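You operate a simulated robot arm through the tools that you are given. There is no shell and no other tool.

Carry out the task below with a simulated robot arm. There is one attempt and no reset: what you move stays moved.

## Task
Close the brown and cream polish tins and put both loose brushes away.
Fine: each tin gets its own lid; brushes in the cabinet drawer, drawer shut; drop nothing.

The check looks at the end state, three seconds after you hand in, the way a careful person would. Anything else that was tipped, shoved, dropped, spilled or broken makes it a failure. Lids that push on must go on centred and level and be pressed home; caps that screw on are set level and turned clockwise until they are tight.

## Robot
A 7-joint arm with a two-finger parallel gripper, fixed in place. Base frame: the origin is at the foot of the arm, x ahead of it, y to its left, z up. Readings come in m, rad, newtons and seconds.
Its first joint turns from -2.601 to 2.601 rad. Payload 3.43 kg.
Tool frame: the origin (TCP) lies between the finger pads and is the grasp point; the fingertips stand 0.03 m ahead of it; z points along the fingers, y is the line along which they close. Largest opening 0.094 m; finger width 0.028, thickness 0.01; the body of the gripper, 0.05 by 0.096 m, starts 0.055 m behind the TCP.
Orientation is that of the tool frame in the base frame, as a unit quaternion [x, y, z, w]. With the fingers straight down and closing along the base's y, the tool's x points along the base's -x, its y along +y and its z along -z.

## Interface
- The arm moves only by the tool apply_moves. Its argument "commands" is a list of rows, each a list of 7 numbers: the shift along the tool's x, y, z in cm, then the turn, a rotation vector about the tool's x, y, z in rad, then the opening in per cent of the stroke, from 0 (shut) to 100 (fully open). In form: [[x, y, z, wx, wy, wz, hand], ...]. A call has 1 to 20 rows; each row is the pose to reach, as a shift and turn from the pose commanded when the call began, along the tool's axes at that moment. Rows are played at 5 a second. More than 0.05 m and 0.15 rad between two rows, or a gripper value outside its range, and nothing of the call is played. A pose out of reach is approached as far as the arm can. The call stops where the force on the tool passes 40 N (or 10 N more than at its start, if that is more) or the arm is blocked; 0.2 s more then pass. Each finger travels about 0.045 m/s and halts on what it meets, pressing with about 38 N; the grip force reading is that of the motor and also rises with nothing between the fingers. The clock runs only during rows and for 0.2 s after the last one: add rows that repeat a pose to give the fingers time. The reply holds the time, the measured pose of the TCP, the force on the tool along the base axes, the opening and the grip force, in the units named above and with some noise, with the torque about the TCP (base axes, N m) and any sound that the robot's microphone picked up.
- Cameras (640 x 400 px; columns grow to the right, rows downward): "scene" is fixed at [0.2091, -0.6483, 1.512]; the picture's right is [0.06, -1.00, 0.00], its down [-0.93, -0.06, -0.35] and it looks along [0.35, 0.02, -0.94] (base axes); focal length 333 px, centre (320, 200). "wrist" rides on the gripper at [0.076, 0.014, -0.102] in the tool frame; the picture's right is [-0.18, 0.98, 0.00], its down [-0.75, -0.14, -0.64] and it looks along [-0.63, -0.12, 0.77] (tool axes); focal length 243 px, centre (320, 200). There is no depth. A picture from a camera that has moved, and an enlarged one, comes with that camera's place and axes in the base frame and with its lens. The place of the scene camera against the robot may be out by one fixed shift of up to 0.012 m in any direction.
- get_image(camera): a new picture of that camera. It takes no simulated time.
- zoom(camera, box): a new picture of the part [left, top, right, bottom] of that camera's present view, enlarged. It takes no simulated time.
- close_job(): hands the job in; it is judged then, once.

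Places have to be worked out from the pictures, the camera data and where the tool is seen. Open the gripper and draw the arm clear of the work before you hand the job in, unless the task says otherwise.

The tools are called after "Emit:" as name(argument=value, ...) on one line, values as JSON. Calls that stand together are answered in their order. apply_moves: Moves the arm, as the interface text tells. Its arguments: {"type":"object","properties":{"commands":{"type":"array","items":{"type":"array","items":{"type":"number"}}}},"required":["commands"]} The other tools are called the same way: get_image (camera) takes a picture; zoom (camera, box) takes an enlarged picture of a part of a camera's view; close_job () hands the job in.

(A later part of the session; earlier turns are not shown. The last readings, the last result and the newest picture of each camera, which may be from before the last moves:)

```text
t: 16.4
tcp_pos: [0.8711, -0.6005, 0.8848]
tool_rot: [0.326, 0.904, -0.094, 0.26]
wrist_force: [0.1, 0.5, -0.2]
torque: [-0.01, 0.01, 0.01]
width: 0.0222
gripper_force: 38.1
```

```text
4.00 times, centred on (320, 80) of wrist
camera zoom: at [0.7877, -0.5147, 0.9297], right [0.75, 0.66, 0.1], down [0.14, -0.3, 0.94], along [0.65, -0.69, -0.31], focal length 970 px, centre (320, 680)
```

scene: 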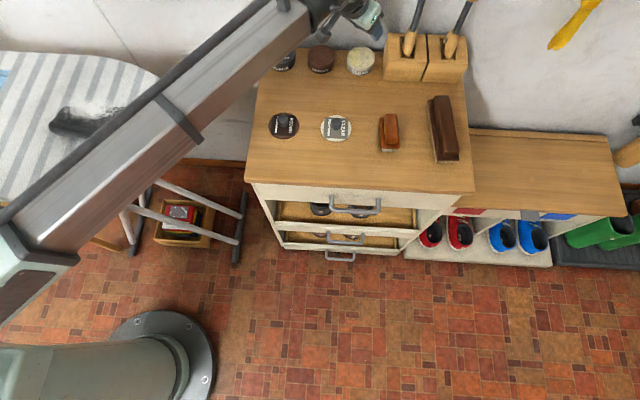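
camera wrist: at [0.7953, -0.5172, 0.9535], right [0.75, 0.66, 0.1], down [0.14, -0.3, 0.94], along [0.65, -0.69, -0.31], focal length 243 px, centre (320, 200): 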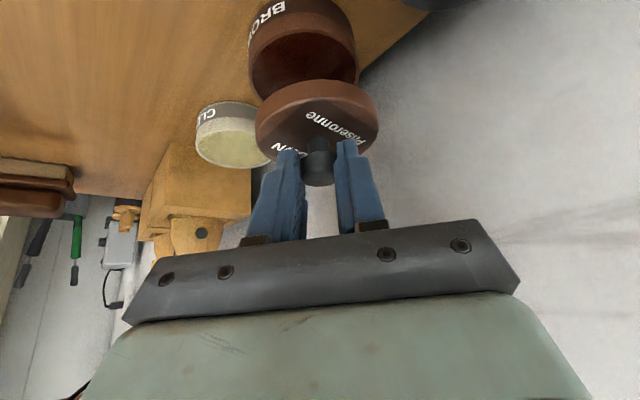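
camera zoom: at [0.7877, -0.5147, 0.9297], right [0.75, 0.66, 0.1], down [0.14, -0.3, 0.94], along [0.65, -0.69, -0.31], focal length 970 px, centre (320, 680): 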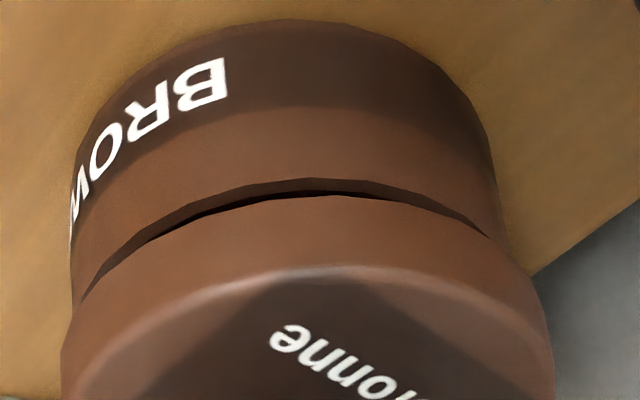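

Both views now show near-perfect centring. I double check the wrist-view side edges once more before lowering.

Emit:
zoom(camera="wrist", box=[240, 70, 304, 134])

Emit:
zoom(camera="wrist", box=[340, 60, 404, 124])

Emit:
zoom(camera="scene", box=[300, 50, 332, 70])

Emit:
zoom(camera="scene", box=[318, 50, 350, 70])

```text
6.25 times, centred on (272, 102) of wrist
camera zoom: at [0.7877, -0.5147, 0.9297], right [0.75, 0.66, 0.1], down [0.14, -0.3, 0.94], along [0.65, -0.69, -0.31], focal length 1516 px, centre (620, 812)
```

zoom: 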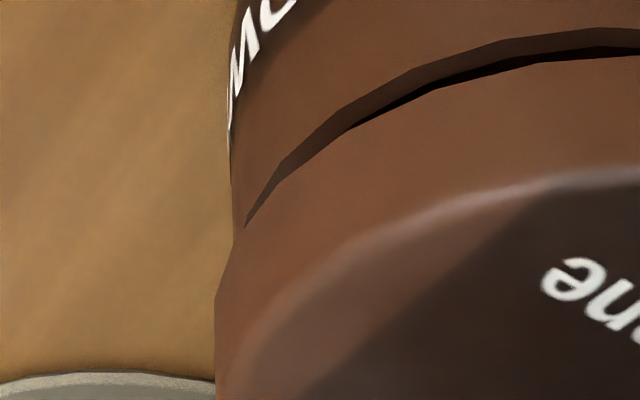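

```text
6.25 times, centred on (372, 92) of wrist
camera zoom: at [0.7877, -0.5147, 0.9297], right [0.75, 0.66, 0.1], down [0.14, -0.3, 0.94], along [0.65, -0.69, -0.31], focal length 1516 px, centre (-5, 875)
```

zoom: 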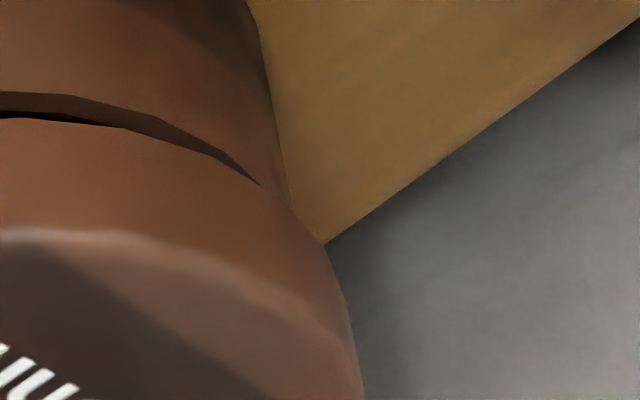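

```text
16.00 times, centred on (316, 60) of scene
camera zoom: at [0.2091, -0.6483, 1.512], right [0.06, -1.0, 0.0], down [-0.93, -0.06, -0.35], along [0.35, 0.02, -0.94], focal length 5329 px, centre (384, 2440)
```

zoom: 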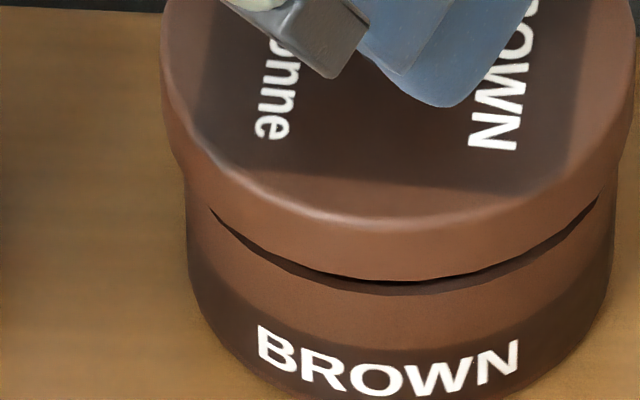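

```text
16.00 times, centred on (334, 60) of scene
camera zoom: at [0.2091, -0.6483, 1.512], right [0.06, -1.0, 0.0], down [-0.93, -0.06, -0.35], along [0.35, 0.02, -0.94], focal length 5329 px, centre (96, 2440)
```

zoom: 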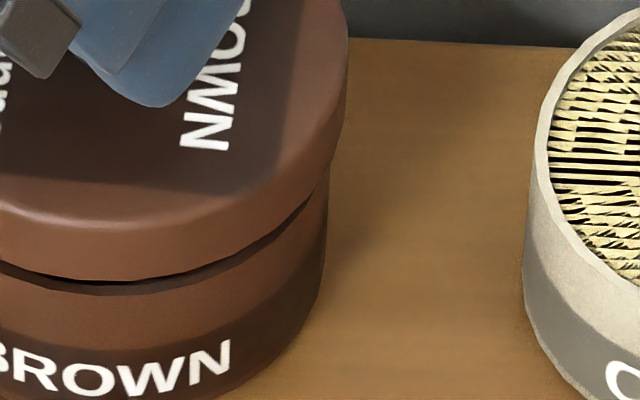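

Alignment agrees within ~0.5 mm in both views. I lower straight down in 2 mm steps, watching the force.

Emit:
apply_moves(commands=[[0.106, 0, 0.169, 0, 0, 0, 0], [0.212, 0, 0.339, 0, 0, 0, 0], [0.319, 0, 0.508, 0, 0, 0, 0], [0.425, 0, 0.678, 0, 0, 0, 0], [0.425, 0, 0.678, 0, 0, 0, 0]])

Emit:
zoom(camera="scene", box=[302, 46, 342, 76])

Emit:
zoom(camera="wrist", box=[240, 30, 400, 130])

```text
t: 17.6
tcp_pos: [0.8701, -0.6009, 0.8772]
tool_rot: [0.326, 0.904, -0.094, 0.261]
wrist_force: [0.7, 0.2, 0.1]
torque: [-0.02, -0.01, 0.01]
width: 0.022
gripper_force: 37.7
```

```text
13.33 times, centred on (322, 61) of scene
camera zoom: at [0.2091, -0.6483, 1.512], right [0.06, -1.0, 0.0], down [-0.93, -0.06, -0.35], along [0.35, 0.02, -0.94], focal length 4441 px, centre (293, 2053)
```

zoom: 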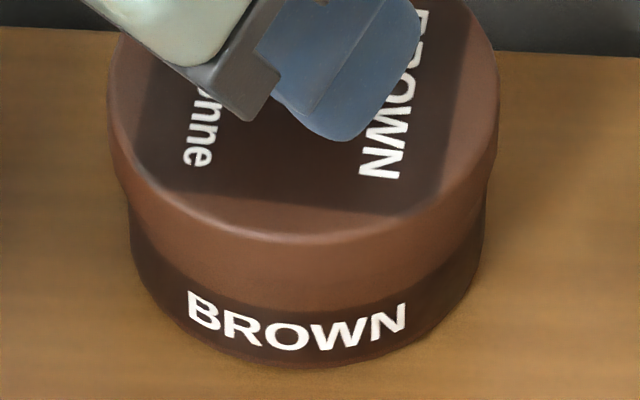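

```text
4.00 times, centred on (320, 80) of wrist
camera zoom: at [0.7877, -0.5145, 0.9216], right [0.75, 0.66, 0.1], down [0.14, -0.3, 0.94], along [0.65, -0.69, -0.31], focal length 970 px, centre (320, 680)
```

zoom: 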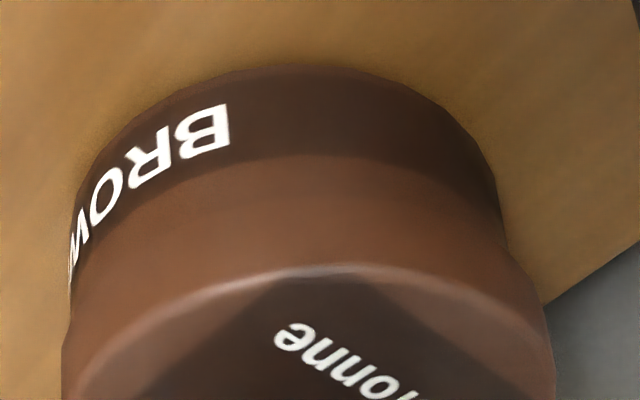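

The lid slid over the rim with no contact force. I continue down in small steps until it seats.

Emit:
apply_moves(commands=[[0.08, 0, 0.127, 0, 0, 0, 0], [0.159, 0, 0.254, 0, 0, 0, 0], [0.239, 0, 0.381, 0, 0, 0, 0], [0.292, 0, 0.466, 0, 0, 0, 0], [0.345, 0, 0.551, 0, 0, 0, 0]])

Emit:
zoom(camera="scene", box=[302, 46, 342, 76])

```text
t: 18.8
tcp_pos: [0.8707, -0.5998, 0.8707]
tool_rot: [0.325, 0.904, -0.093, 0.261]
wrist_force: [0.0, -0.4, -1.0]
torque: [-0.02, 0.0, -0.02]
width: 0.022
gripper_force: 38.1
```

```text
13.33 times, centred on (322, 61) of scene
camera zoom: at [0.2091, -0.6483, 1.512], right [0.06, -1.0, 0.0], down [-0.93, -0.06, -0.35], along [0.35, 0.02, -0.94], focal length 4441 px, centre (293, 2053)
```

zoom: 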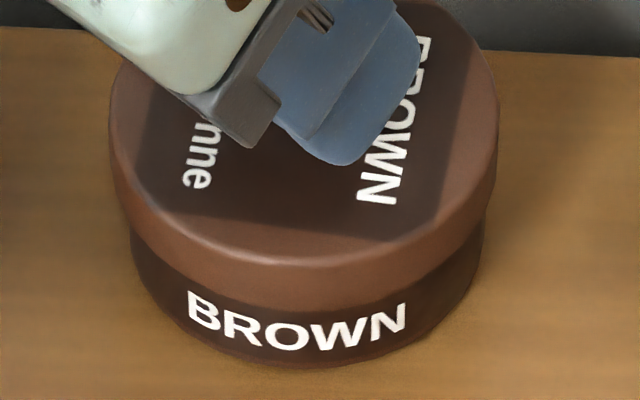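

Still no resistance, with about 9–10 mm of overlap. I continue in 1 mm steps to feel the seat.

Emit:
apply_moves(commands=[[0.053, 0, 0.085, 0, 0, 0, 0], [0.106, 0, 0.169, 0, 0, 0, 0], [0.159, 0, 0.254, 0, 0, 0, 0], [0.212, 0, 0.339, 0, 0, 0, 0]])

Emit:
zoom(camera="scene", box=[262, 36, 342, 86])

```text
t: 19.8
tcp_pos: [0.8713, -0.6022, 0.8685]
tool_rot: [0.325, 0.904, -0.094, 0.263]
wrist_force: [-4.2, -2.5, 28.8]
torque: [-0.26, -0.07, 0.11]
width: 0.0221
gripper_force: 37.6
heard: snap
```

```text
8.00 times, centred on (302, 61) of scene
camera zoom: at [0.2091, -0.6483, 1.512], right [0.06, -1.0, 0.0], down [-0.93, -0.06, -0.35], along [0.35, 0.02, -0.94], focal length 2664 px, centre (464, 1312)
```

zoom: 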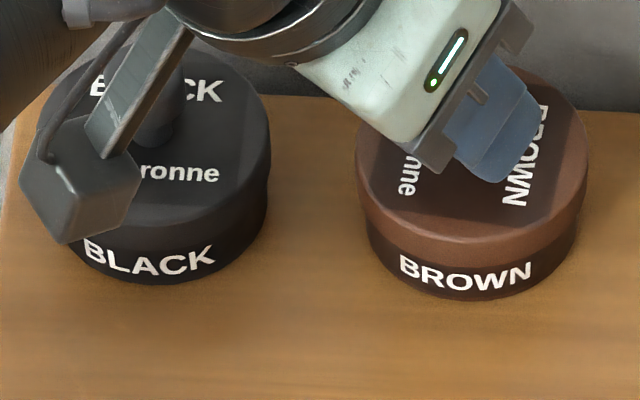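

A snap was heard at 28.8 N, so the lid is home. I relieve the push by 1.5 mm, open the gripper and retreat along the tool axis.

Emit:
apply_moves(commands=[[-0.05, 0, -0.08, 0, 0, 0, 0], [-0.08, 0, -0.127, 0, 0, 0, 0], [-0.08, 0, -0.127, 0, 0, 0, 25], [-0.08, 0, -0.127, 0, 0, 0, 45], [-0.08, 0, -0.127, 0, 0, 0, 50], [-0.08, 0, -0.127, 0, 0, 0, 50]])

Emit:
zoom(camera="wrist", box=[220, 40, 420, 190])

```text
t: 21.2
tcp_pos: [0.8704, -0.6009, 0.8678]
tool_rot: [0.325, 0.904, -0.093, 0.26]
wrist_force: [-0.7, 0.2, 0.6]
torque: [-0.01, 0.01, -0.04]
width: 0.0471
gripper_force: 0.1
```

```text
2.67 times, centred on (320, 115) of wrist
camera zoom: at [0.7879, -0.5147, 0.9128], right [0.75, 0.66, 0.1], down [0.14, -0.3, 0.94], along [0.65, -0.69, -0.31], focal length 647 px, centre (320, 427)
```

zoom: 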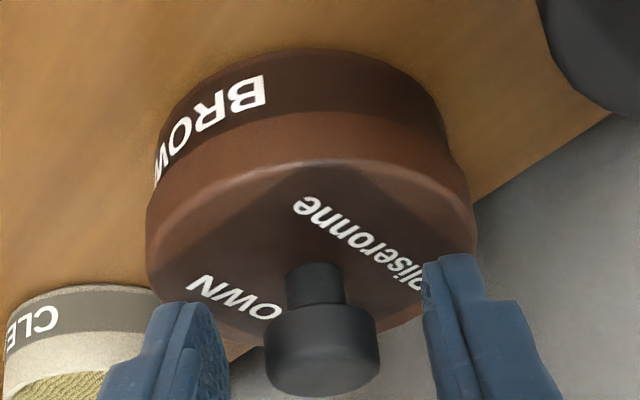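

Lid is on and level. I back off along the tool axis and move to a hover above the clear (cream) lid.

Emit:
apply_moves(commands=[[0, 0, -1.5, 0, 0, 0, 50], [0, 0, -3.5, 0, 0, 0, 50], [0, 0, -6, 0, 0, 0, 50], [1.73, -3.38, -7.37, 0, 0, 0, 50], [3.46, -6.76, -8.75, 0, 0, 0, 50], [5.18, -10.14, -10.12, 0, 0, 0, 50], [6.91, -13.52, -11.5, 0, 0, 0, 50], [8.64, -16.9, -12.87, 0, 0, 0, 50], [8.64, -16.9, -12.87, 0, 0, 0, 50]])

Emit:
get_image(camera="wrist")

Emit:
zoom(camera="scene", box=[250, 30, 378, 110])

Emit:
zoom(camera="scene", box=[306, 107, 370, 147])

```text
t: 23.2
tcp_pos: [0.6534, -0.6409, 0.931]
tool_rot: [0.326, 0.904, -0.094, 0.26]
wrist_force: [-0.8, -0.1, 0.7]
torque: [0.03, -0.01, 0.0]
width: 0.0467
gripper_force: 0.0
```

```text
taken
camera wrist: at [0.5703, -0.5557, 0.9762], right [0.75, 0.66, 0.1], down [0.14, -0.3, 0.94], along [0.65, -0.69, -0.31], focal length 243 px, centre (320, 200)
```

wrist: 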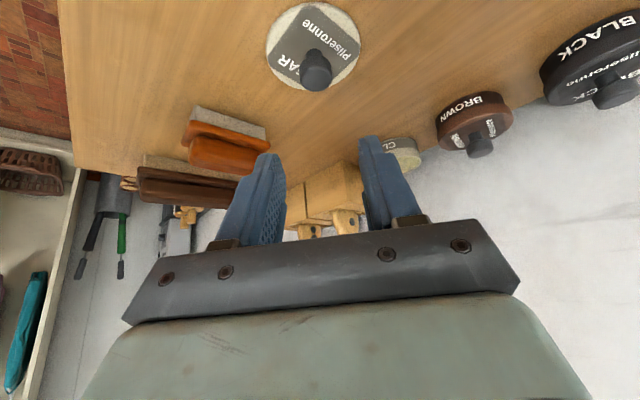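

```text
5.00 times, centred on (314, 70) of scene
camera zoom: at [0.2091, -0.6483, 1.512], right [0.06, -1.0, 0.0], down [-0.93, -0.06, -0.35], along [0.35, 0.02, -0.94], focal length 1665 px, centre (350, 850)
```

zoom: 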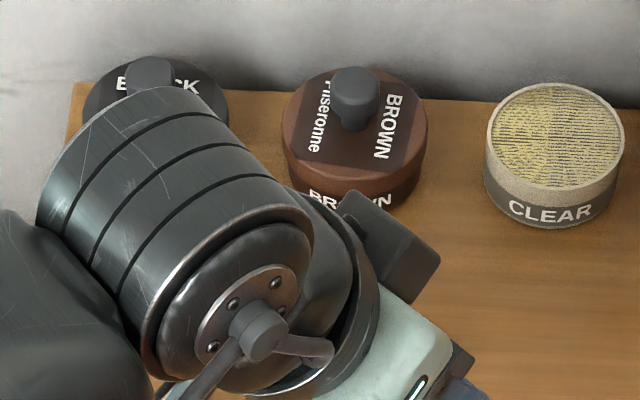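

```text
10.00 times, centred on (338, 127) of scene
camera zoom: at [0.2091, -0.6483, 1.512], right [0.06, -1.0, 0.0], down [-0.93, -0.06, -0.35], along [0.35, 0.02, -0.94], focal length 3330 px, centre (140, 930)
```

zoom: 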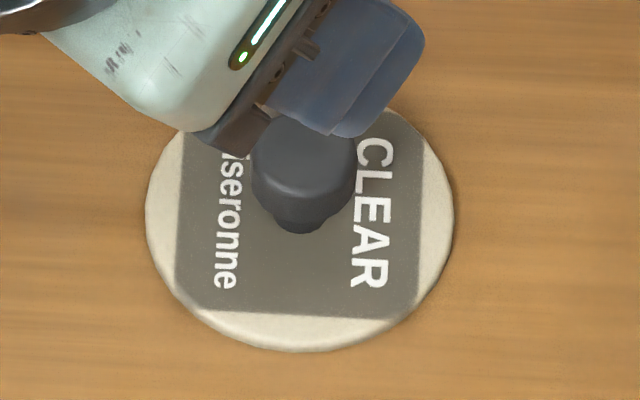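

Brown tin looks properly closed. I zoom on the clear lid from the wrist camera to fix its axis.

Emit:
zoom(camera="wrist", box=[250, 0, 378, 100])

```text
4.00 times, centred on (314, 50) of wrist
camera zoom: at [0.5703, -0.5557, 0.9762], right [0.75, 0.66, 0.1], down [0.14, -0.3, 0.94], along [0.65, -0.69, -0.31], focal length 970 px, centre (344, 800)
```

zoom: 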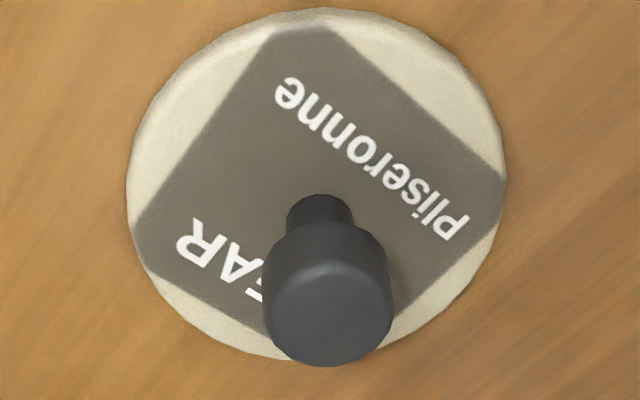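

Clear lid axis is about (0.677, −0.659). I move to 3 cm short of the grasp along the tool axis, then advance and close.

Emit:
apply_moves(commands=[[1.65, 0.12, 2.75, 0, 0, 0, 50], [3.29, 0.24, 5.5, 0, 0, 0, 50], [3.29, 0.24, 7.0, 0, 0, 0, 50], [3.29, 0.24, 8.0, 0, 0, 0, 50], [3.29, 0.24, 8.58, 0, 0, 0, 50], [3.29, 0.24, 8.58, 0, 0, 0, 50]])

Emit:
zoom(camera="wrist", box=[220, 80, 420, 230])

```text
t: 24.6
tcp_pos: [0.6705, -0.6494, 0.8405]
tool_rot: [0.326, 0.904, -0.093, 0.26]
wrist_force: [0.2, -0.8, 0.0]
torque: [0.02, -0.01, -0.01]
width: 0.0469
gripper_force: 0.0
```

```text
2.67 times, centred on (320, 155) of wrist
camera zoom: at [0.5868, -0.564, 0.8856], right [0.75, 0.66, 0.1], down [0.14, -0.3, 0.94], along [0.65, -0.69, -0.31], focal length 647 px, centre (320, 320)
```

zoom: 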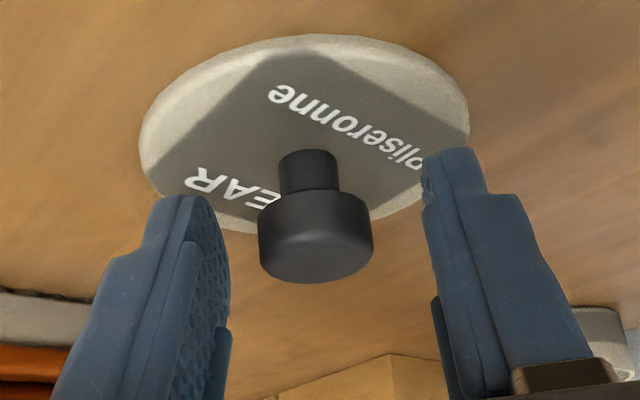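

The knob is centred between the pads with no contact. Closing.

Emit:
apply_moves(commands=[[0, 0, 0, 0, 0, 0, 30], [0, 0, 0, 0, 0, 0, 15], [0, 0, 0, 0, 0, 0, 0], [0, 0, 0, 0, 0, 0, 0], [0, 0, 0, 0, 0, 0, 0]])

Emit:
zoom(camera="wrist", box=[220, 80, 420, 230])

```text
t: 25.8
tcp_pos: [0.6707, -0.6506, 0.8404]
tool_rot: [0.326, 0.904, -0.093, 0.26]
wrist_force: [-0.1, 0.3, 0.7]
torque: [-0.03, 0.0, 0.01]
width: 0.0224
gripper_force: 37.6
```

```text
2.67 times, centred on (320, 155) of wrist
camera zoom: at [0.5867, -0.5639, 0.8858], right [0.75, 0.66, 0.1], down [0.14, -0.3, 0.94], along [0.65, -0.69, -0.31], focal length 647 px, centre (320, 320)
```

zoom: 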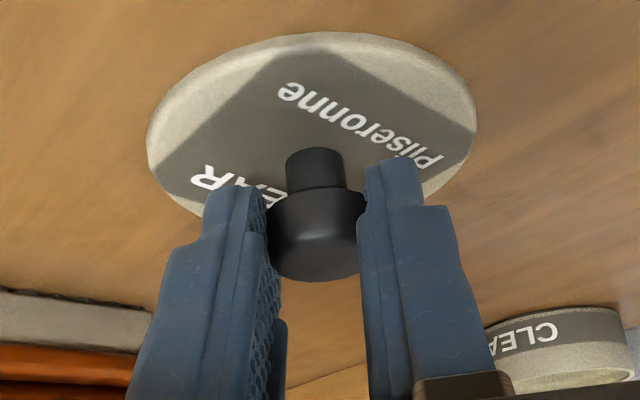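

Gripped (22.4 mm, 38 N) with nearly the same lid-to-gripper relation as the brown one. I lift 6.5 cm and carry it to a hover over the cream tin.

Emit:
apply_moves(commands=[[-0.53, 0, -0.85, 0, 0, 0, 0], [-1.99, 0, -3.18, 0, 0, 0, 0], [-3.45, 0, -5.51, 0, 0, 0, 0], [-6.18, 1.43, -3.8, 0, 0, 0, 0], [-8.9, 2.85, -2.09, 0, 0, 0, 0], [-11.63, 4.28, -0.38, 0, 0, 0, 0], [-14.36, 5.71, 1.33, 0, 0, 0, 0], [-17.08, 7.13, 3.04, 0, 0, 0, 0], [-19.81, 8.56, 4.75, 0, 0, 0, 0], [-19.81, 8.56, 4.75, 0, 0, 0, 0]])

Emit:
get_image(camera="wrist")

Emit:
get_image(camera="scene")

Emit:
zoom(camera="scene", box=[338, 36, 386, 81])

```text
t: 28.0
tcp_pos: [0.8724, -0.7073, 0.9058]
tool_rot: [0.325, 0.904, -0.094, 0.261]
wrist_force: [0.5, 0.3, -1.6]
torque: [0.04, 0.03, -0.03]
width: 0.0223
gripper_force: 38.3
```

```text
taken
camera wrist: at [0.7896, -0.6209, 0.9509], right [0.75, 0.66, 0.1], down [0.14, -0.3, 0.94], along [0.65, -0.69, -0.31], focal length 243 px, centre (320, 200)
```

wrist: 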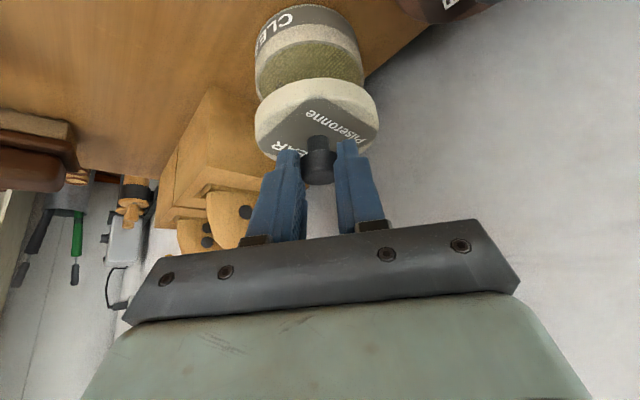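

```text
taken
```

scene: 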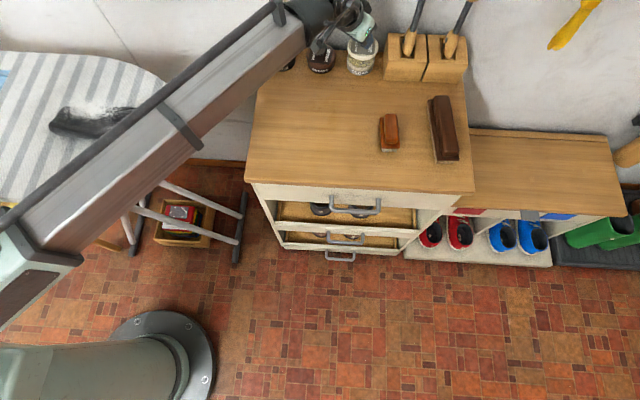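

```text
8.89 times, centred on (362, 58) of scene
camera zoom: at [0.2091, -0.6483, 1.512], right [0.06, -1.0, 0.0], down [-0.93, -0.06, -0.35], along [0.35, 0.02, -0.94], focal length 2960 px, centre (-53, 1458)
```

zoom: 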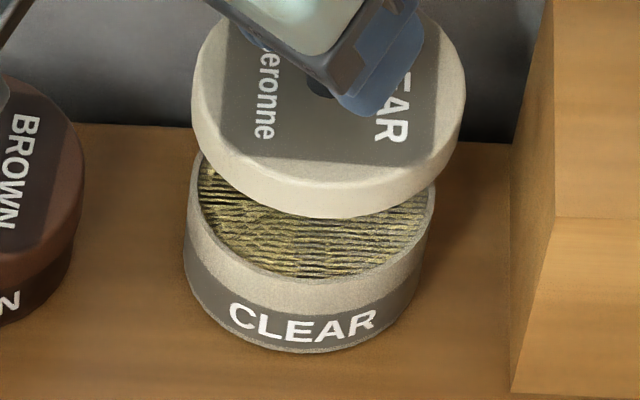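

Hover looks good. I lower 2 cm to leave a ~6 mm gap and compare the edges closely, as before.

Emit:
apply_moves(commands=[[0.53, 0, 0.85, 0, 0, 0, 0], [0.85, 0, 1.36, 0, 0, 0, 0], [1.06, 0, 1.69, 0, 0, 0, 0], [1.06, 0, 1.69, 0, 0, 0, 0]])

Emit:
zoom(camera="scene", box=[344, 50, 376, 70])

Emit:
zoom(camera="scene", box=[342, 48, 382, 78])

Emit:
zoom(camera="wrist", box=[240, 30, 400, 130])

Emit:
zoom(camera="wrist", box=[240, 70, 304, 134])

Emit:
zoom(camera="wrist", box=[340, 60, 404, 124])

```text
t: 29.0
tcp_pos: [0.8715, -0.7075, 0.8853]
tool_rot: [0.325, 0.904, -0.094, 0.26]
wrist_force: [0.5, 0.3, -1.4]
torque: [0.03, 0.0, -0.01]
width: 0.0219
gripper_force: 37.9
```

```text
16.00 times, centred on (360, 60) of scene
camera zoom: at [0.2091, -0.6483, 1.512], right [0.06, -1.0, 0.0], down [-0.93, -0.06, -0.35], along [0.35, 0.02, -0.94], focal length 5329 px, centre (-320, 2440)
```

zoom: 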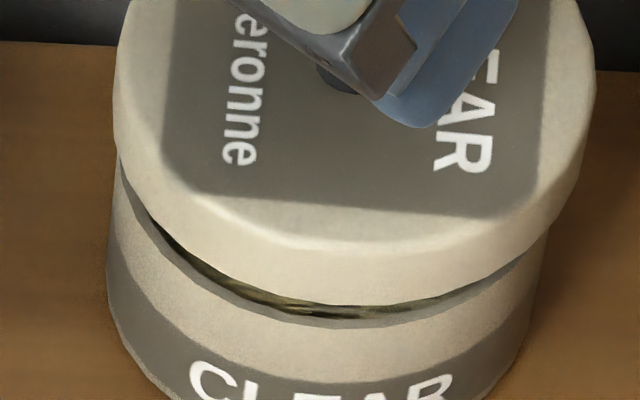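

```text
13.33 times, centred on (362, 63) of scene
camera zoom: at [0.2091, -0.6483, 1.512], right [0.06, -1.0, 0.0], down [-0.93, -0.06, -0.35], along [0.35, 0.02, -0.94], focal length 4441 px, centre (-240, 2027)
```

zoom: 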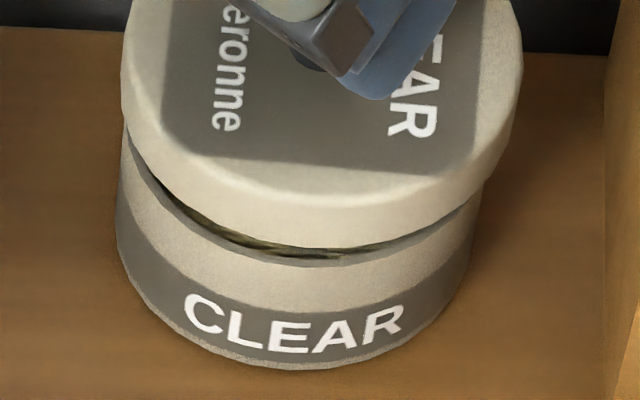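

```text
4.00 times, centred on (320, 80) of wrist
camera zoom: at [0.7892, -0.6212, 0.9309], right [0.75, 0.66, 0.1], down [0.14, -0.3, 0.94], along [0.65, -0.69, -0.31], focal length 970 px, centre (320, 680)
```

zoom: 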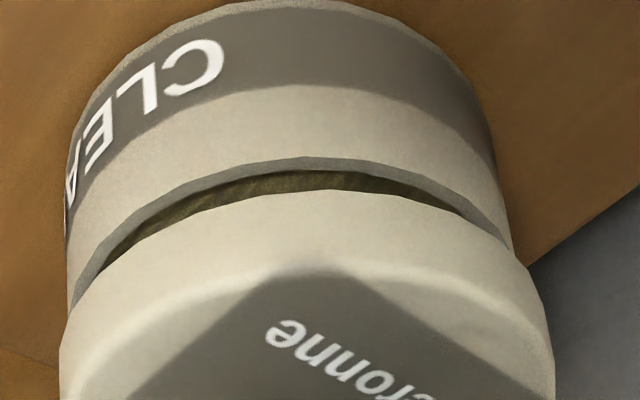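

```text
6.25 times, centred on (272, 102) of wrist
camera zoom: at [0.7892, -0.6212, 0.9309], right [0.75, 0.66, 0.1], down [0.14, -0.3, 0.94], along [0.65, -0.69, -0.31], focal length 1516 px, centre (620, 812)
```

zoom: 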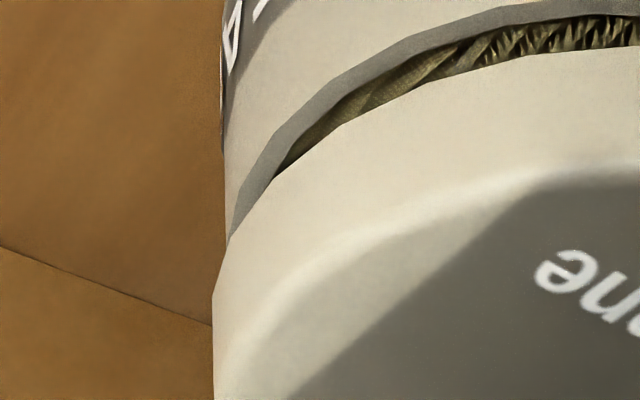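

```text
6.25 times, centred on (372, 92) of wrist
camera zoom: at [0.7892, -0.6212, 0.9309], right [0.75, 0.66, 0.1], down [0.14, -0.3, 0.94], along [0.65, -0.69, -0.31], focal length 1516 px, centre (-5, 875)
```

zoom: 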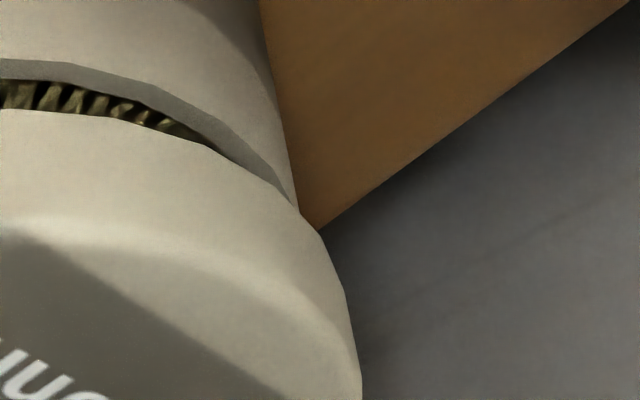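

Compared with the brown reference, this lid is laterally aligned but about 1.3 mm too far out radially. I apply that small correction, then recheck.

Emit:
apply_moves(commands=[[0.125, 0.02, -0.08, 0, 0, 0, 0], [0.18, 0.02, 0.0, 0, 0, 0, 0], [0.18, 0.02, 0.0, 0, 0, 0, 0]])

Emit:
zoom(camera="scene", box=[344, 50, 376, 70])

Emit:
zoom(camera="wrist", box=[240, 30, 400, 130])

```text
t: 29.8
tcp_pos: [0.8718, -0.7061, 0.8841]
tool_rot: [0.325, 0.904, -0.094, 0.26]
wrist_force: [-0.4, 0.2, -0.3]
torque: [0.0, 0.01, 0.0]
width: 0.0218
gripper_force: 37.8
```

```text
16.00 times, centred on (360, 60) of scene
camera zoom: at [0.2091, -0.6483, 1.512], right [0.06, -1.0, 0.0], down [-0.93, -0.06, -0.35], along [0.35, 0.02, -0.94], focal length 5329 px, centre (-320, 2440)
```

zoom: 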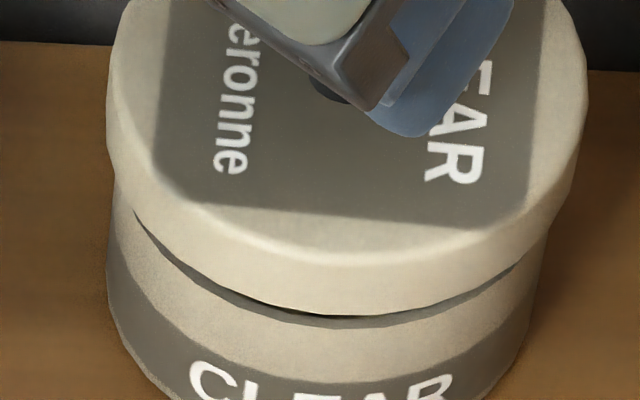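

```text
4.00 times, centred on (320, 80) of wrist
camera zoom: at [0.7882, -0.6202, 0.9298], right [0.75, 0.66, 0.1], down [0.14, -0.3, 0.94], along [0.65, -0.69, -0.31], focal length 970 px, centre (320, 680)
```

zoom: 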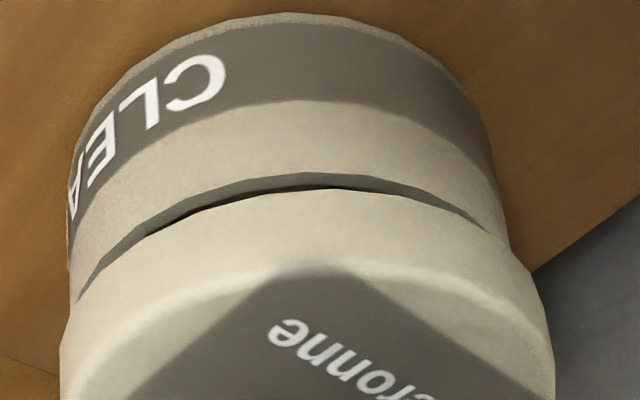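

Now both views match the aligned reference. I lower straight down in 2 mm steps.

Emit:
apply_moves(commands=[[0.106, 0, 0.169, 0, 0, 0, 0], [0.212, 0, 0.339, 0, 0, 0, 0], [0.319, 0, 0.508, 0, 0, 0, 0], [0.425, 0, 0.678, 0, 0, 0, 0], [0.425, 0, 0.678, 0, 0, 0, 0]])

Emit:
zoom(camera="scene", box=[342, 48, 382, 78])

Emit:
zoom(camera="wrist", box=[240, 30, 400, 130])

```text
t: 31.0
tcp_pos: [0.8713, -0.7058, 0.8773]
tool_rot: [0.325, 0.904, -0.094, 0.261]
wrist_force: [1.4, -0.3, -0.6]
torque: [0.01, 0.01, 0.03]
width: 0.0219
gripper_force: 38.0
```

```text
13.33 times, centred on (362, 63) of scene
camera zoom: at [0.2091, -0.6483, 1.512], right [0.06, -1.0, 0.0], down [-0.93, -0.06, -0.35], along [0.35, 0.02, -0.94], focal length 4441 px, centre (-240, 2027)
```

zoom: 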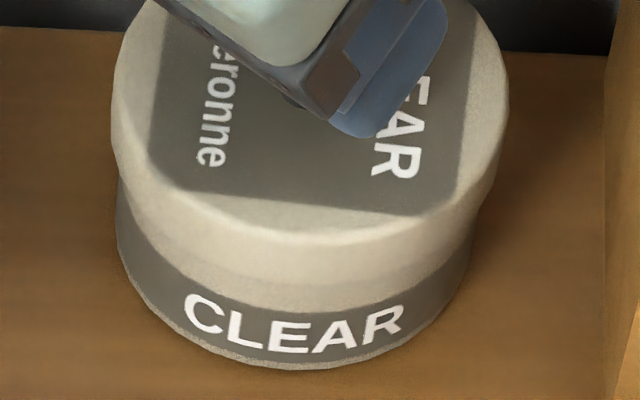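

```text
4.00 times, centred on (320, 80) of wrist
camera zoom: at [0.7883, -0.62, 0.9221], right [0.75, 0.66, 0.1], down [0.14, -0.3, 0.94], along [0.65, -0.69, -0.31], focal length 970 px, centre (320, 680)
```

zoom: 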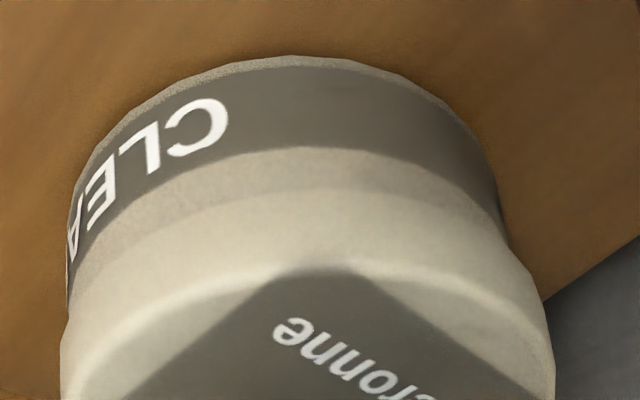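

The lid is going over the rim without force. I continue down toward the seat.

Emit:
apply_moves(commands=[[0.08, 0, 0.127, 0, 0, 0, 0], [0.159, 0, 0.254, 0, 0, 0, 0], [0.239, 0, 0.381, 0, 0, 0, 0], [0.292, 0, 0.466, 0, 0, 0, 0], [0.345, 0, 0.551, 0, 0, 0, 0], [0.345, 0, 0.551, 0, 0, 0, 0]])

Emit:
apply_moves(commands=[[0.053, 0, 0.085, 0, 0, 0, 0], [0.106, 0, 0.169, 0, 0, 0, 0], [0.159, 0, 0.254, 0, 0, 0, 0], [0.212, 0, 0.339, 0, 0, 0, 0]])

Emit:
zoom(camera="scene", box=[302, 36, 382, 86])

```text
t: 32.4
tcp_pos: [0.8718, -0.7063, 0.8705]
tool_rot: [0.325, 0.904, -0.094, 0.26]
wrist_force: [0.5, 0.7, -0.2]
torque: [0.02, 0.0, 0.03]
width: 0.0219
gripper_force: 37.7
```

```text
t: 33.4
tcp_pos: [0.8724, -0.7061, 0.8677]
tool_rot: [0.325, 0.904, -0.094, 0.263]
wrist_force: [-0.6, -2.3, 22.3]
torque: [-0.2, -0.22, 0.1]
width: 0.022
gripper_force: 38.2
```

```text
8.00 times, centred on (342, 61) of scene
camera zoom: at [0.2091, -0.6483, 1.512], right [0.06, -1.0, 0.0], down [-0.93, -0.06, -0.35], along [0.35, 0.02, -0.94], focal length 2664 px, centre (144, 1312)
```

zoom: 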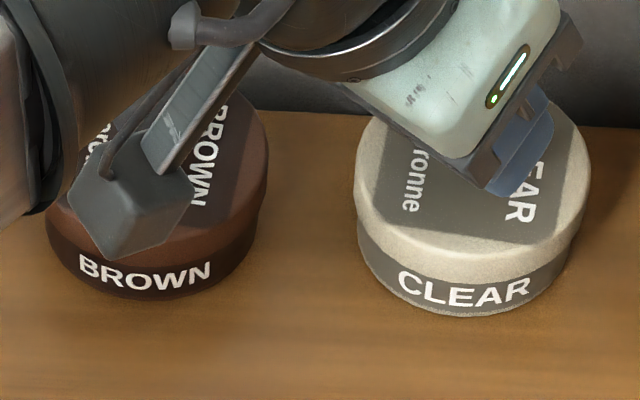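

Force has reached 22 N but there's no snap yet. I press a further 1–1.5 mm.

Emit:
apply_moves(commands=[[0.03, 0, 0.047, 0, 0, 0, 0], [0.056, 0, 0.09, 0, 0, 0, 0], [0.08, 0, 0.127, 0, 0, 0, 0]])

Emit:
zoom(camera="scene", box=[302, 36, 382, 86])

```text
t: 34.2
tcp_pos: [0.8711, -0.7065, 0.8684]
tool_rot: [0.326, 0.903, -0.095, 0.263]
wrist_force: [0.5, -2.5, 39.0]
torque: [-0.32, -0.32, 0.13]
width: 0.022
gripper_force: 37.4
```

```text
8.00 times, centred on (342, 61) of scene
camera zoom: at [0.2091, -0.6483, 1.512], right [0.06, -1.0, 0.0], down [-0.93, -0.06, -0.35], along [0.35, 0.02, -0.94], focal length 2664 px, centre (144, 1312)
```

zoom: 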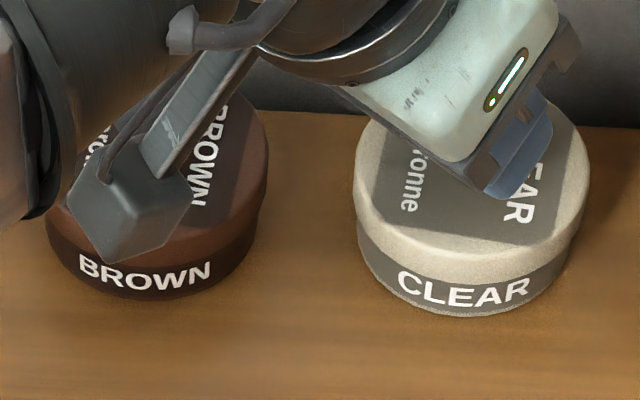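

39 N and still no snap. I look at the lid closely for tilt before pressing differently.

Emit:
zoom(camera="wrist", box=[230, 60, 410, 190])

Emit:
zoom(camera="scene", box=[342, 48, 382, 78])

```text
3.08 times, centred on (320, 125) of wrist
camera zoom: at [0.7877, -0.6199, 0.9128], right [0.75, 0.66, 0.1], down [0.13, -0.29, 0.95], along [0.65, -0.69, -0.31], focal length 746 px, centre (320, 431)
```

zoom: 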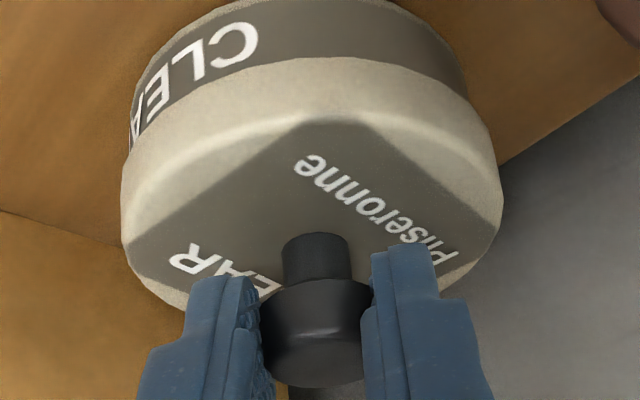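

```text
13.33 times, centred on (362, 63) of scene
camera zoom: at [0.2091, -0.6483, 1.512], right [0.06, -1.0, 0.0], down [-0.93, -0.06, -0.35], along [0.35, 0.02, -0.94], focal length 4441 px, centre (-240, 2027)
```

zoom: 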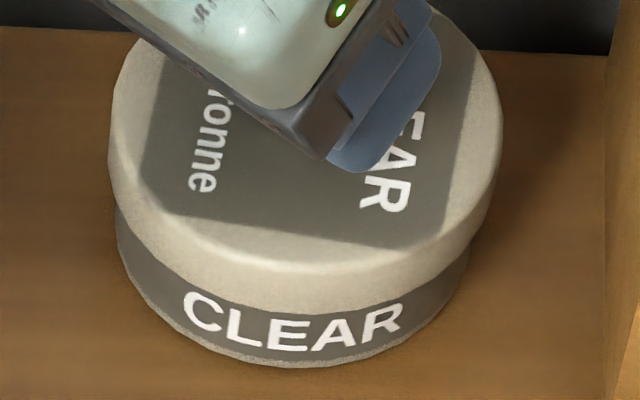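

The lid looks level with only small lateral force. The force limit rises with the starting force, so I press a bit harder in small steps to get the snap.

Emit:
apply_moves(commands=[[0.016, 0, 0.025, 0, 0, 0, 0], [0.032, 0, 0.051, 0, 0, 0, 0], [0.048, 0, 0.076, 0, 0, 0, 0]])

```text
t: 35.0
tcp_pos: [0.8713, -0.7053, 0.8658]
tool_rot: [0.326, 0.903, -0.095, 0.262]
wrist_force: [0.2, -1.4, 39.0]
torque: [-0.49, -0.56, 0.19]
width: 0.0218
gripper_force: 37.6
```

The force stayed at 39 N while the TCP moved on, so the pads are starting to slip on the knob and pressing through the grip has reached its limit. I compare the seating height with the brown tin at high zoom.

Emit:
zoom(camera="scene", box=[346, 60, 378, 80])

Emit:
zoom(camera="scene", box=[306, 58, 338, 78])

Emit:
zoom(camera="scene", box=[346, 44, 378, 64])

```text
16.00 times, centred on (362, 70) of scene
camera zoom: at [0.2091, -0.6483, 1.512], right [0.06, -1.0, 0.0], down [-0.93, -0.06, -0.35], along [0.35, 0.02, -0.94], focal length 5329 px, centre (-352, 2280)
```

zoom: 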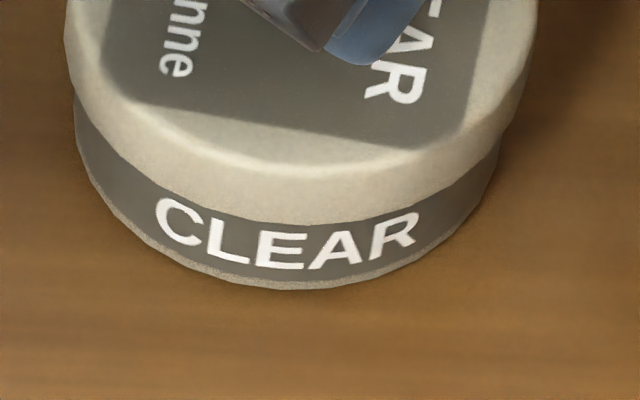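

```text
16.00 times, centred on (322, 68) of scene
camera zoom: at [0.2091, -0.6483, 1.512], right [0.06, -1.0, 0.0], down [-0.93, -0.06, -0.35], along [0.35, 0.02, -0.94], focal length 5329 px, centre (288, 2312)
```

zoom: 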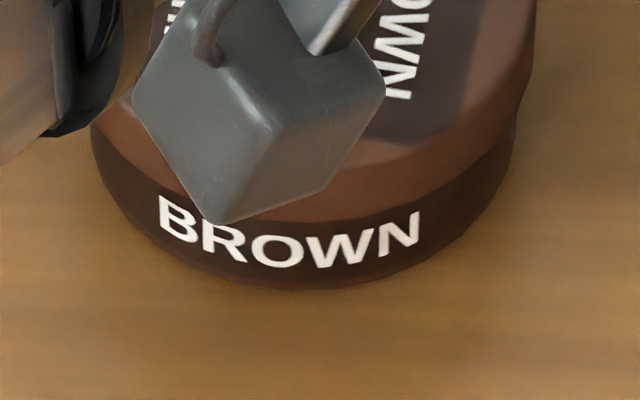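

```text
16.00 times, centred on (362, 54) of scene
camera zoom: at [0.2091, -0.6483, 1.512], right [0.06, -1.0, 0.0], down [-0.93, -0.06, -0.35], along [0.35, 0.02, -0.94], focal length 5329 px, centre (-352, 2536)
```

zoom: 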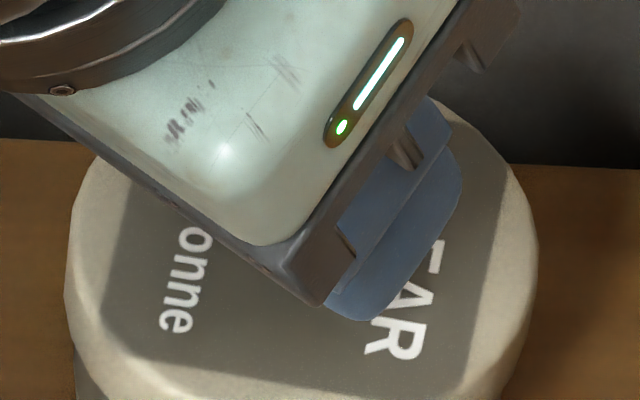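

Visible tin height under the lid equals the brown one (68 px each), so it's within ~0.5 mm of seated but has not snapped. I relieve the load, release, and inspect before pressing from the top of the knob.

Emit:
apply_moves(commands=[[-0.08, 0, -0.127, 0, 0, 0, 0], [-0.16, 0, -0.254, 0, 0, 0, 0], [-0.16, 0, -0.254, 0, 0, 0, 0]])

Emit:
zoom(camera="wrist", box=[230, 60, 410, 190])

```text
t: 35.8
tcp_pos: [0.8713, -0.7063, 0.8656]
tool_rot: [0.325, 0.905, -0.093, 0.259]
wrist_force: [1.9, 0.9, 10.8]
torque: [-0.12, -0.34, 0.19]
width: 0.0216
gripper_force: 38.2
```

```text
3.08 times, centred on (320, 125) of wrist
camera zoom: at [0.7882, -0.6198, 0.9115], right [0.75, 0.66, 0.1], down [0.14, -0.3, 0.94], along [0.65, -0.69, -0.32], focal length 746 px, centre (320, 431)
```

zoom: 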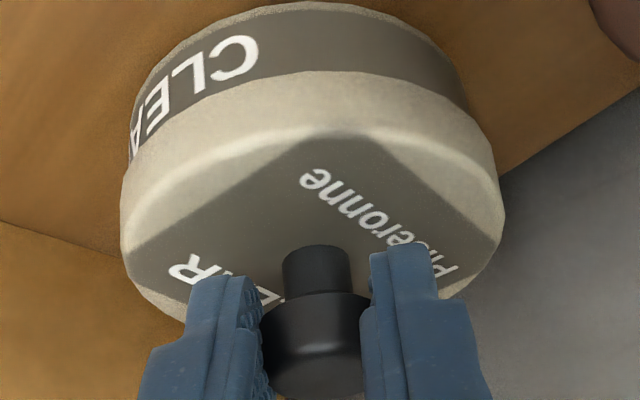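

I open here to release; then I'll use the two open fingertips straddling the knob to press directly and symmetrically on the lid plate.

Emit:
apply_moves(commands=[[-0.053, 0, -0.085, 0, 0, 0, 0], [-0.053, 0, -0.085, 0, 0, 0, 20], [-0.053, 0, -0.085, 0, 0, 0, 40], [-0.053, 0, -0.085, 0, 0, 0, 50], [-0.053, 0, -0.085, 0, 0, 0, 50]])

Emit:
zoom(camera="wrist", box=[230, 60, 410, 190])

Emit:
zoom(camera="scene", box=[302, 36, 382, 86])

```text
t: 37.0
tcp_pos: [0.8723, -0.7065, 0.8671]
tool_rot: [0.326, 0.904, -0.094, 0.26]
wrist_force: [0.6, 0.2, -0.2]
torque: [-0.02, 0.02, 0.01]
width: 0.047
gripper_force: 0.1
heard: snap
```

```text
3.08 times, centred on (320, 125) of wrist
camera zoom: at [0.7884, -0.6201, 0.9131], right [0.75, 0.66, 0.1], down [0.14, -0.3, 0.94], along [0.65, -0.69, -0.31], focal length 746 px, centre (320, 431)
```

zoom: 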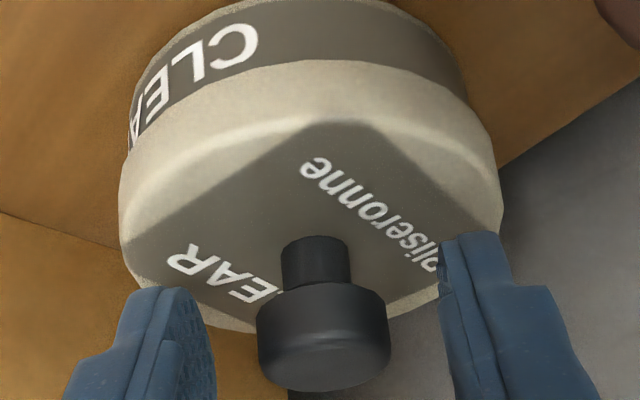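

```text
8.00 times, centred on (342, 61) of scene
camera zoom: at [0.2091, -0.6483, 1.512], right [0.06, -1.0, 0.0], down [-0.93, -0.06, -0.35], along [0.35, 0.02, -0.94], focal length 2664 px, centre (144, 1312)
```

zoom: 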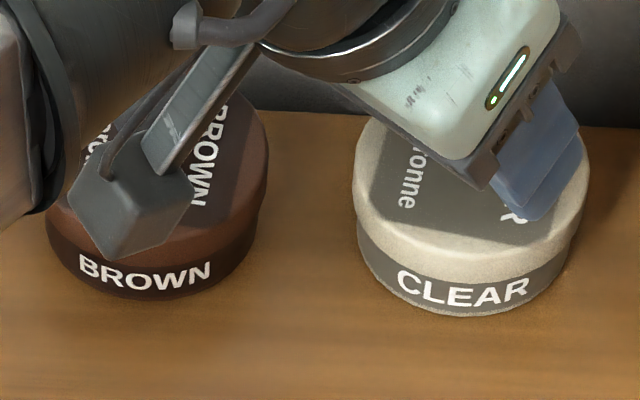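

A snap came on release, so the cream lid is now home too. I retreat along the tool axis and look at both tins.

Emit:
apply_moves(commands=[[0, 0, -1.5, 0, 0, 0, 50], [0, 0, -4, 0, 0, 0, 50], [0, 0, -8, 0, 0, 0, 50], [2, 0, -12, 0, 0, 0, 50], [4, 0, -16, 0, 0, 0, 50], [4, 0, -16, 0, 0, 0, 50]])

Emit:
get_image(camera="wrist")

Emit:
zoom(camera="wrist", box=[240, 30, 440, 155])

Emit:
zoom(camera="scene", box=[250, 25, 410, 125])

```text
t: 38.4
tcp_pos: [0.7792, -0.6296, 0.981]
tool_rot: [0.325, 0.904, -0.094, 0.26]
wrist_force: [0.1, -0.5, -0.2]
torque: [0.02, 0.0, -0.03]
width: 0.0469
gripper_force: 0.1
```

```text
taken
camera wrist: at [0.6956, -0.5437, 1.0266], right [0.75, 0.66, 0.1], down [0.14, -0.3, 0.94], along [0.65, -0.69, -0.31], focal length 243 px, centre (320, 200)
```

wrist: 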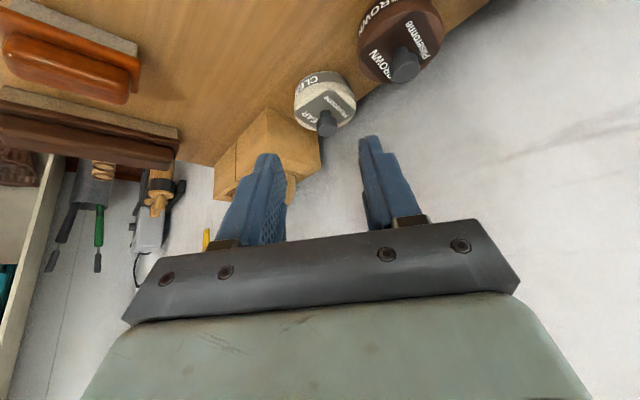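

```text
3.20 times, centred on (340, 92) of wrist
camera zoom: at [0.6956, -0.5437, 1.0266], right [0.75, 0.66, 0.1], down [0.14, -0.3, 0.94], along [0.65, -0.69, -0.31], focal length 776 px, centre (256, 544)
```

zoom: 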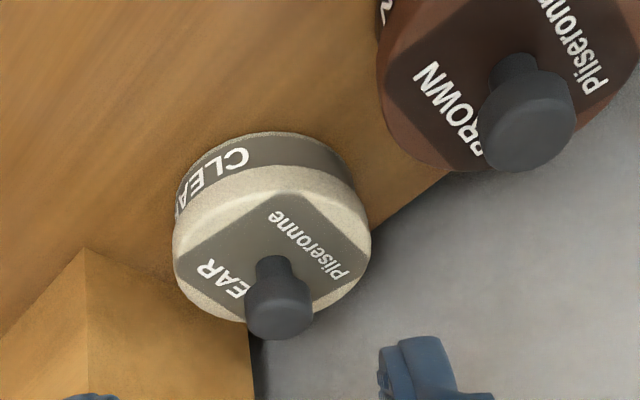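

```text
4.00 times, centred on (330, 75) of scene
camera zoom: at [0.2091, -0.6483, 1.512], right [0.06, -1.0, 0.0], down [-0.93, -0.06, -0.35], along [0.35, 0.02, -0.94], focal length 1332 px, centre (280, 700)
```

zoom: 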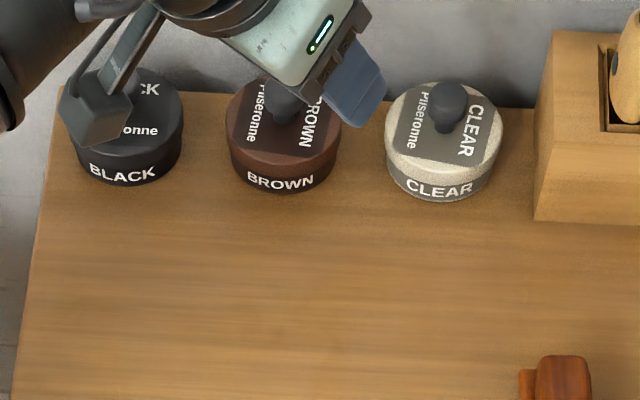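

Both tins are closed. Now the drawer: I look at the cabinet front in detail.

Emit:
zoom(camera="scene", box=[240, 170, 360, 245])

Emit:
zoom(camera="scene", box=[320, 175, 420, 237])

Emit:
zoom(camera="scene", box=[380, 170, 480, 260])

```text
5.33 times, centred on (300, 208) of scene
camera zoom: at [0.2091, -0.6483, 1.512], right [0.06, -1.0, 0.0], down [-0.93, -0.06, -0.35], along [0.35, 0.02, -0.94], focal length 1776 px, centre (427, 160)
```

zoom: 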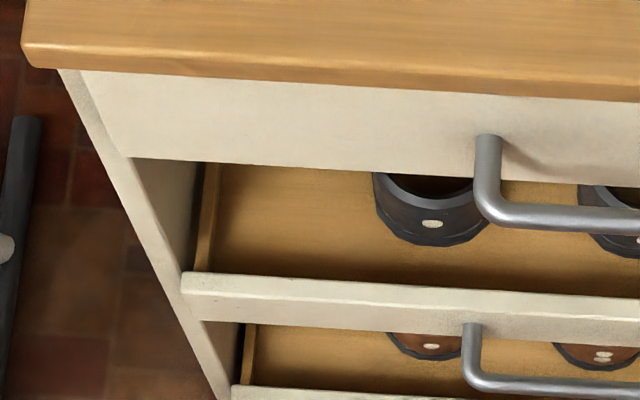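

```text
6.40 times, centred on (370, 206) of scene
camera zoom: at [0.2091, -0.6483, 1.512], right [0.06, -1.0, 0.0], down [-0.93, -0.06, -0.35], along [0.35, 0.02, -0.94], focal length 2132 px, centre (0, 162)
```

zoom: 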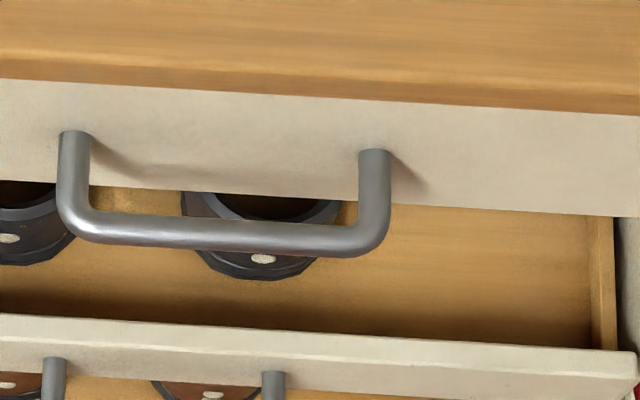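

```text
4.44 times, centred on (430, 215) of scene
camera zoom: at [0.2091, -0.6483, 1.512], right [0.06, -1.0, 0.0], down [-0.93, -0.06, -0.35], along [0.35, 0.02, -0.94], focal length 1480 px, centre (-169, 133)
```

zoom: 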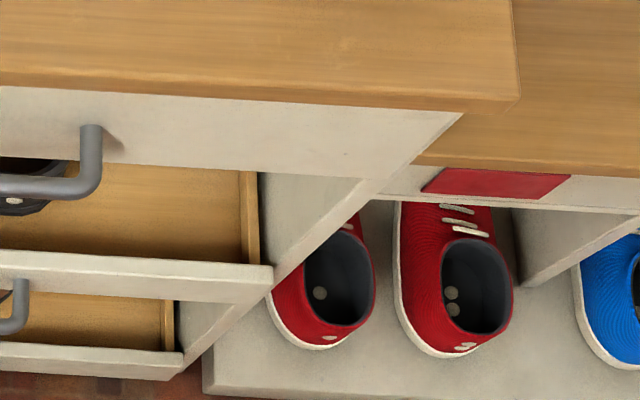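

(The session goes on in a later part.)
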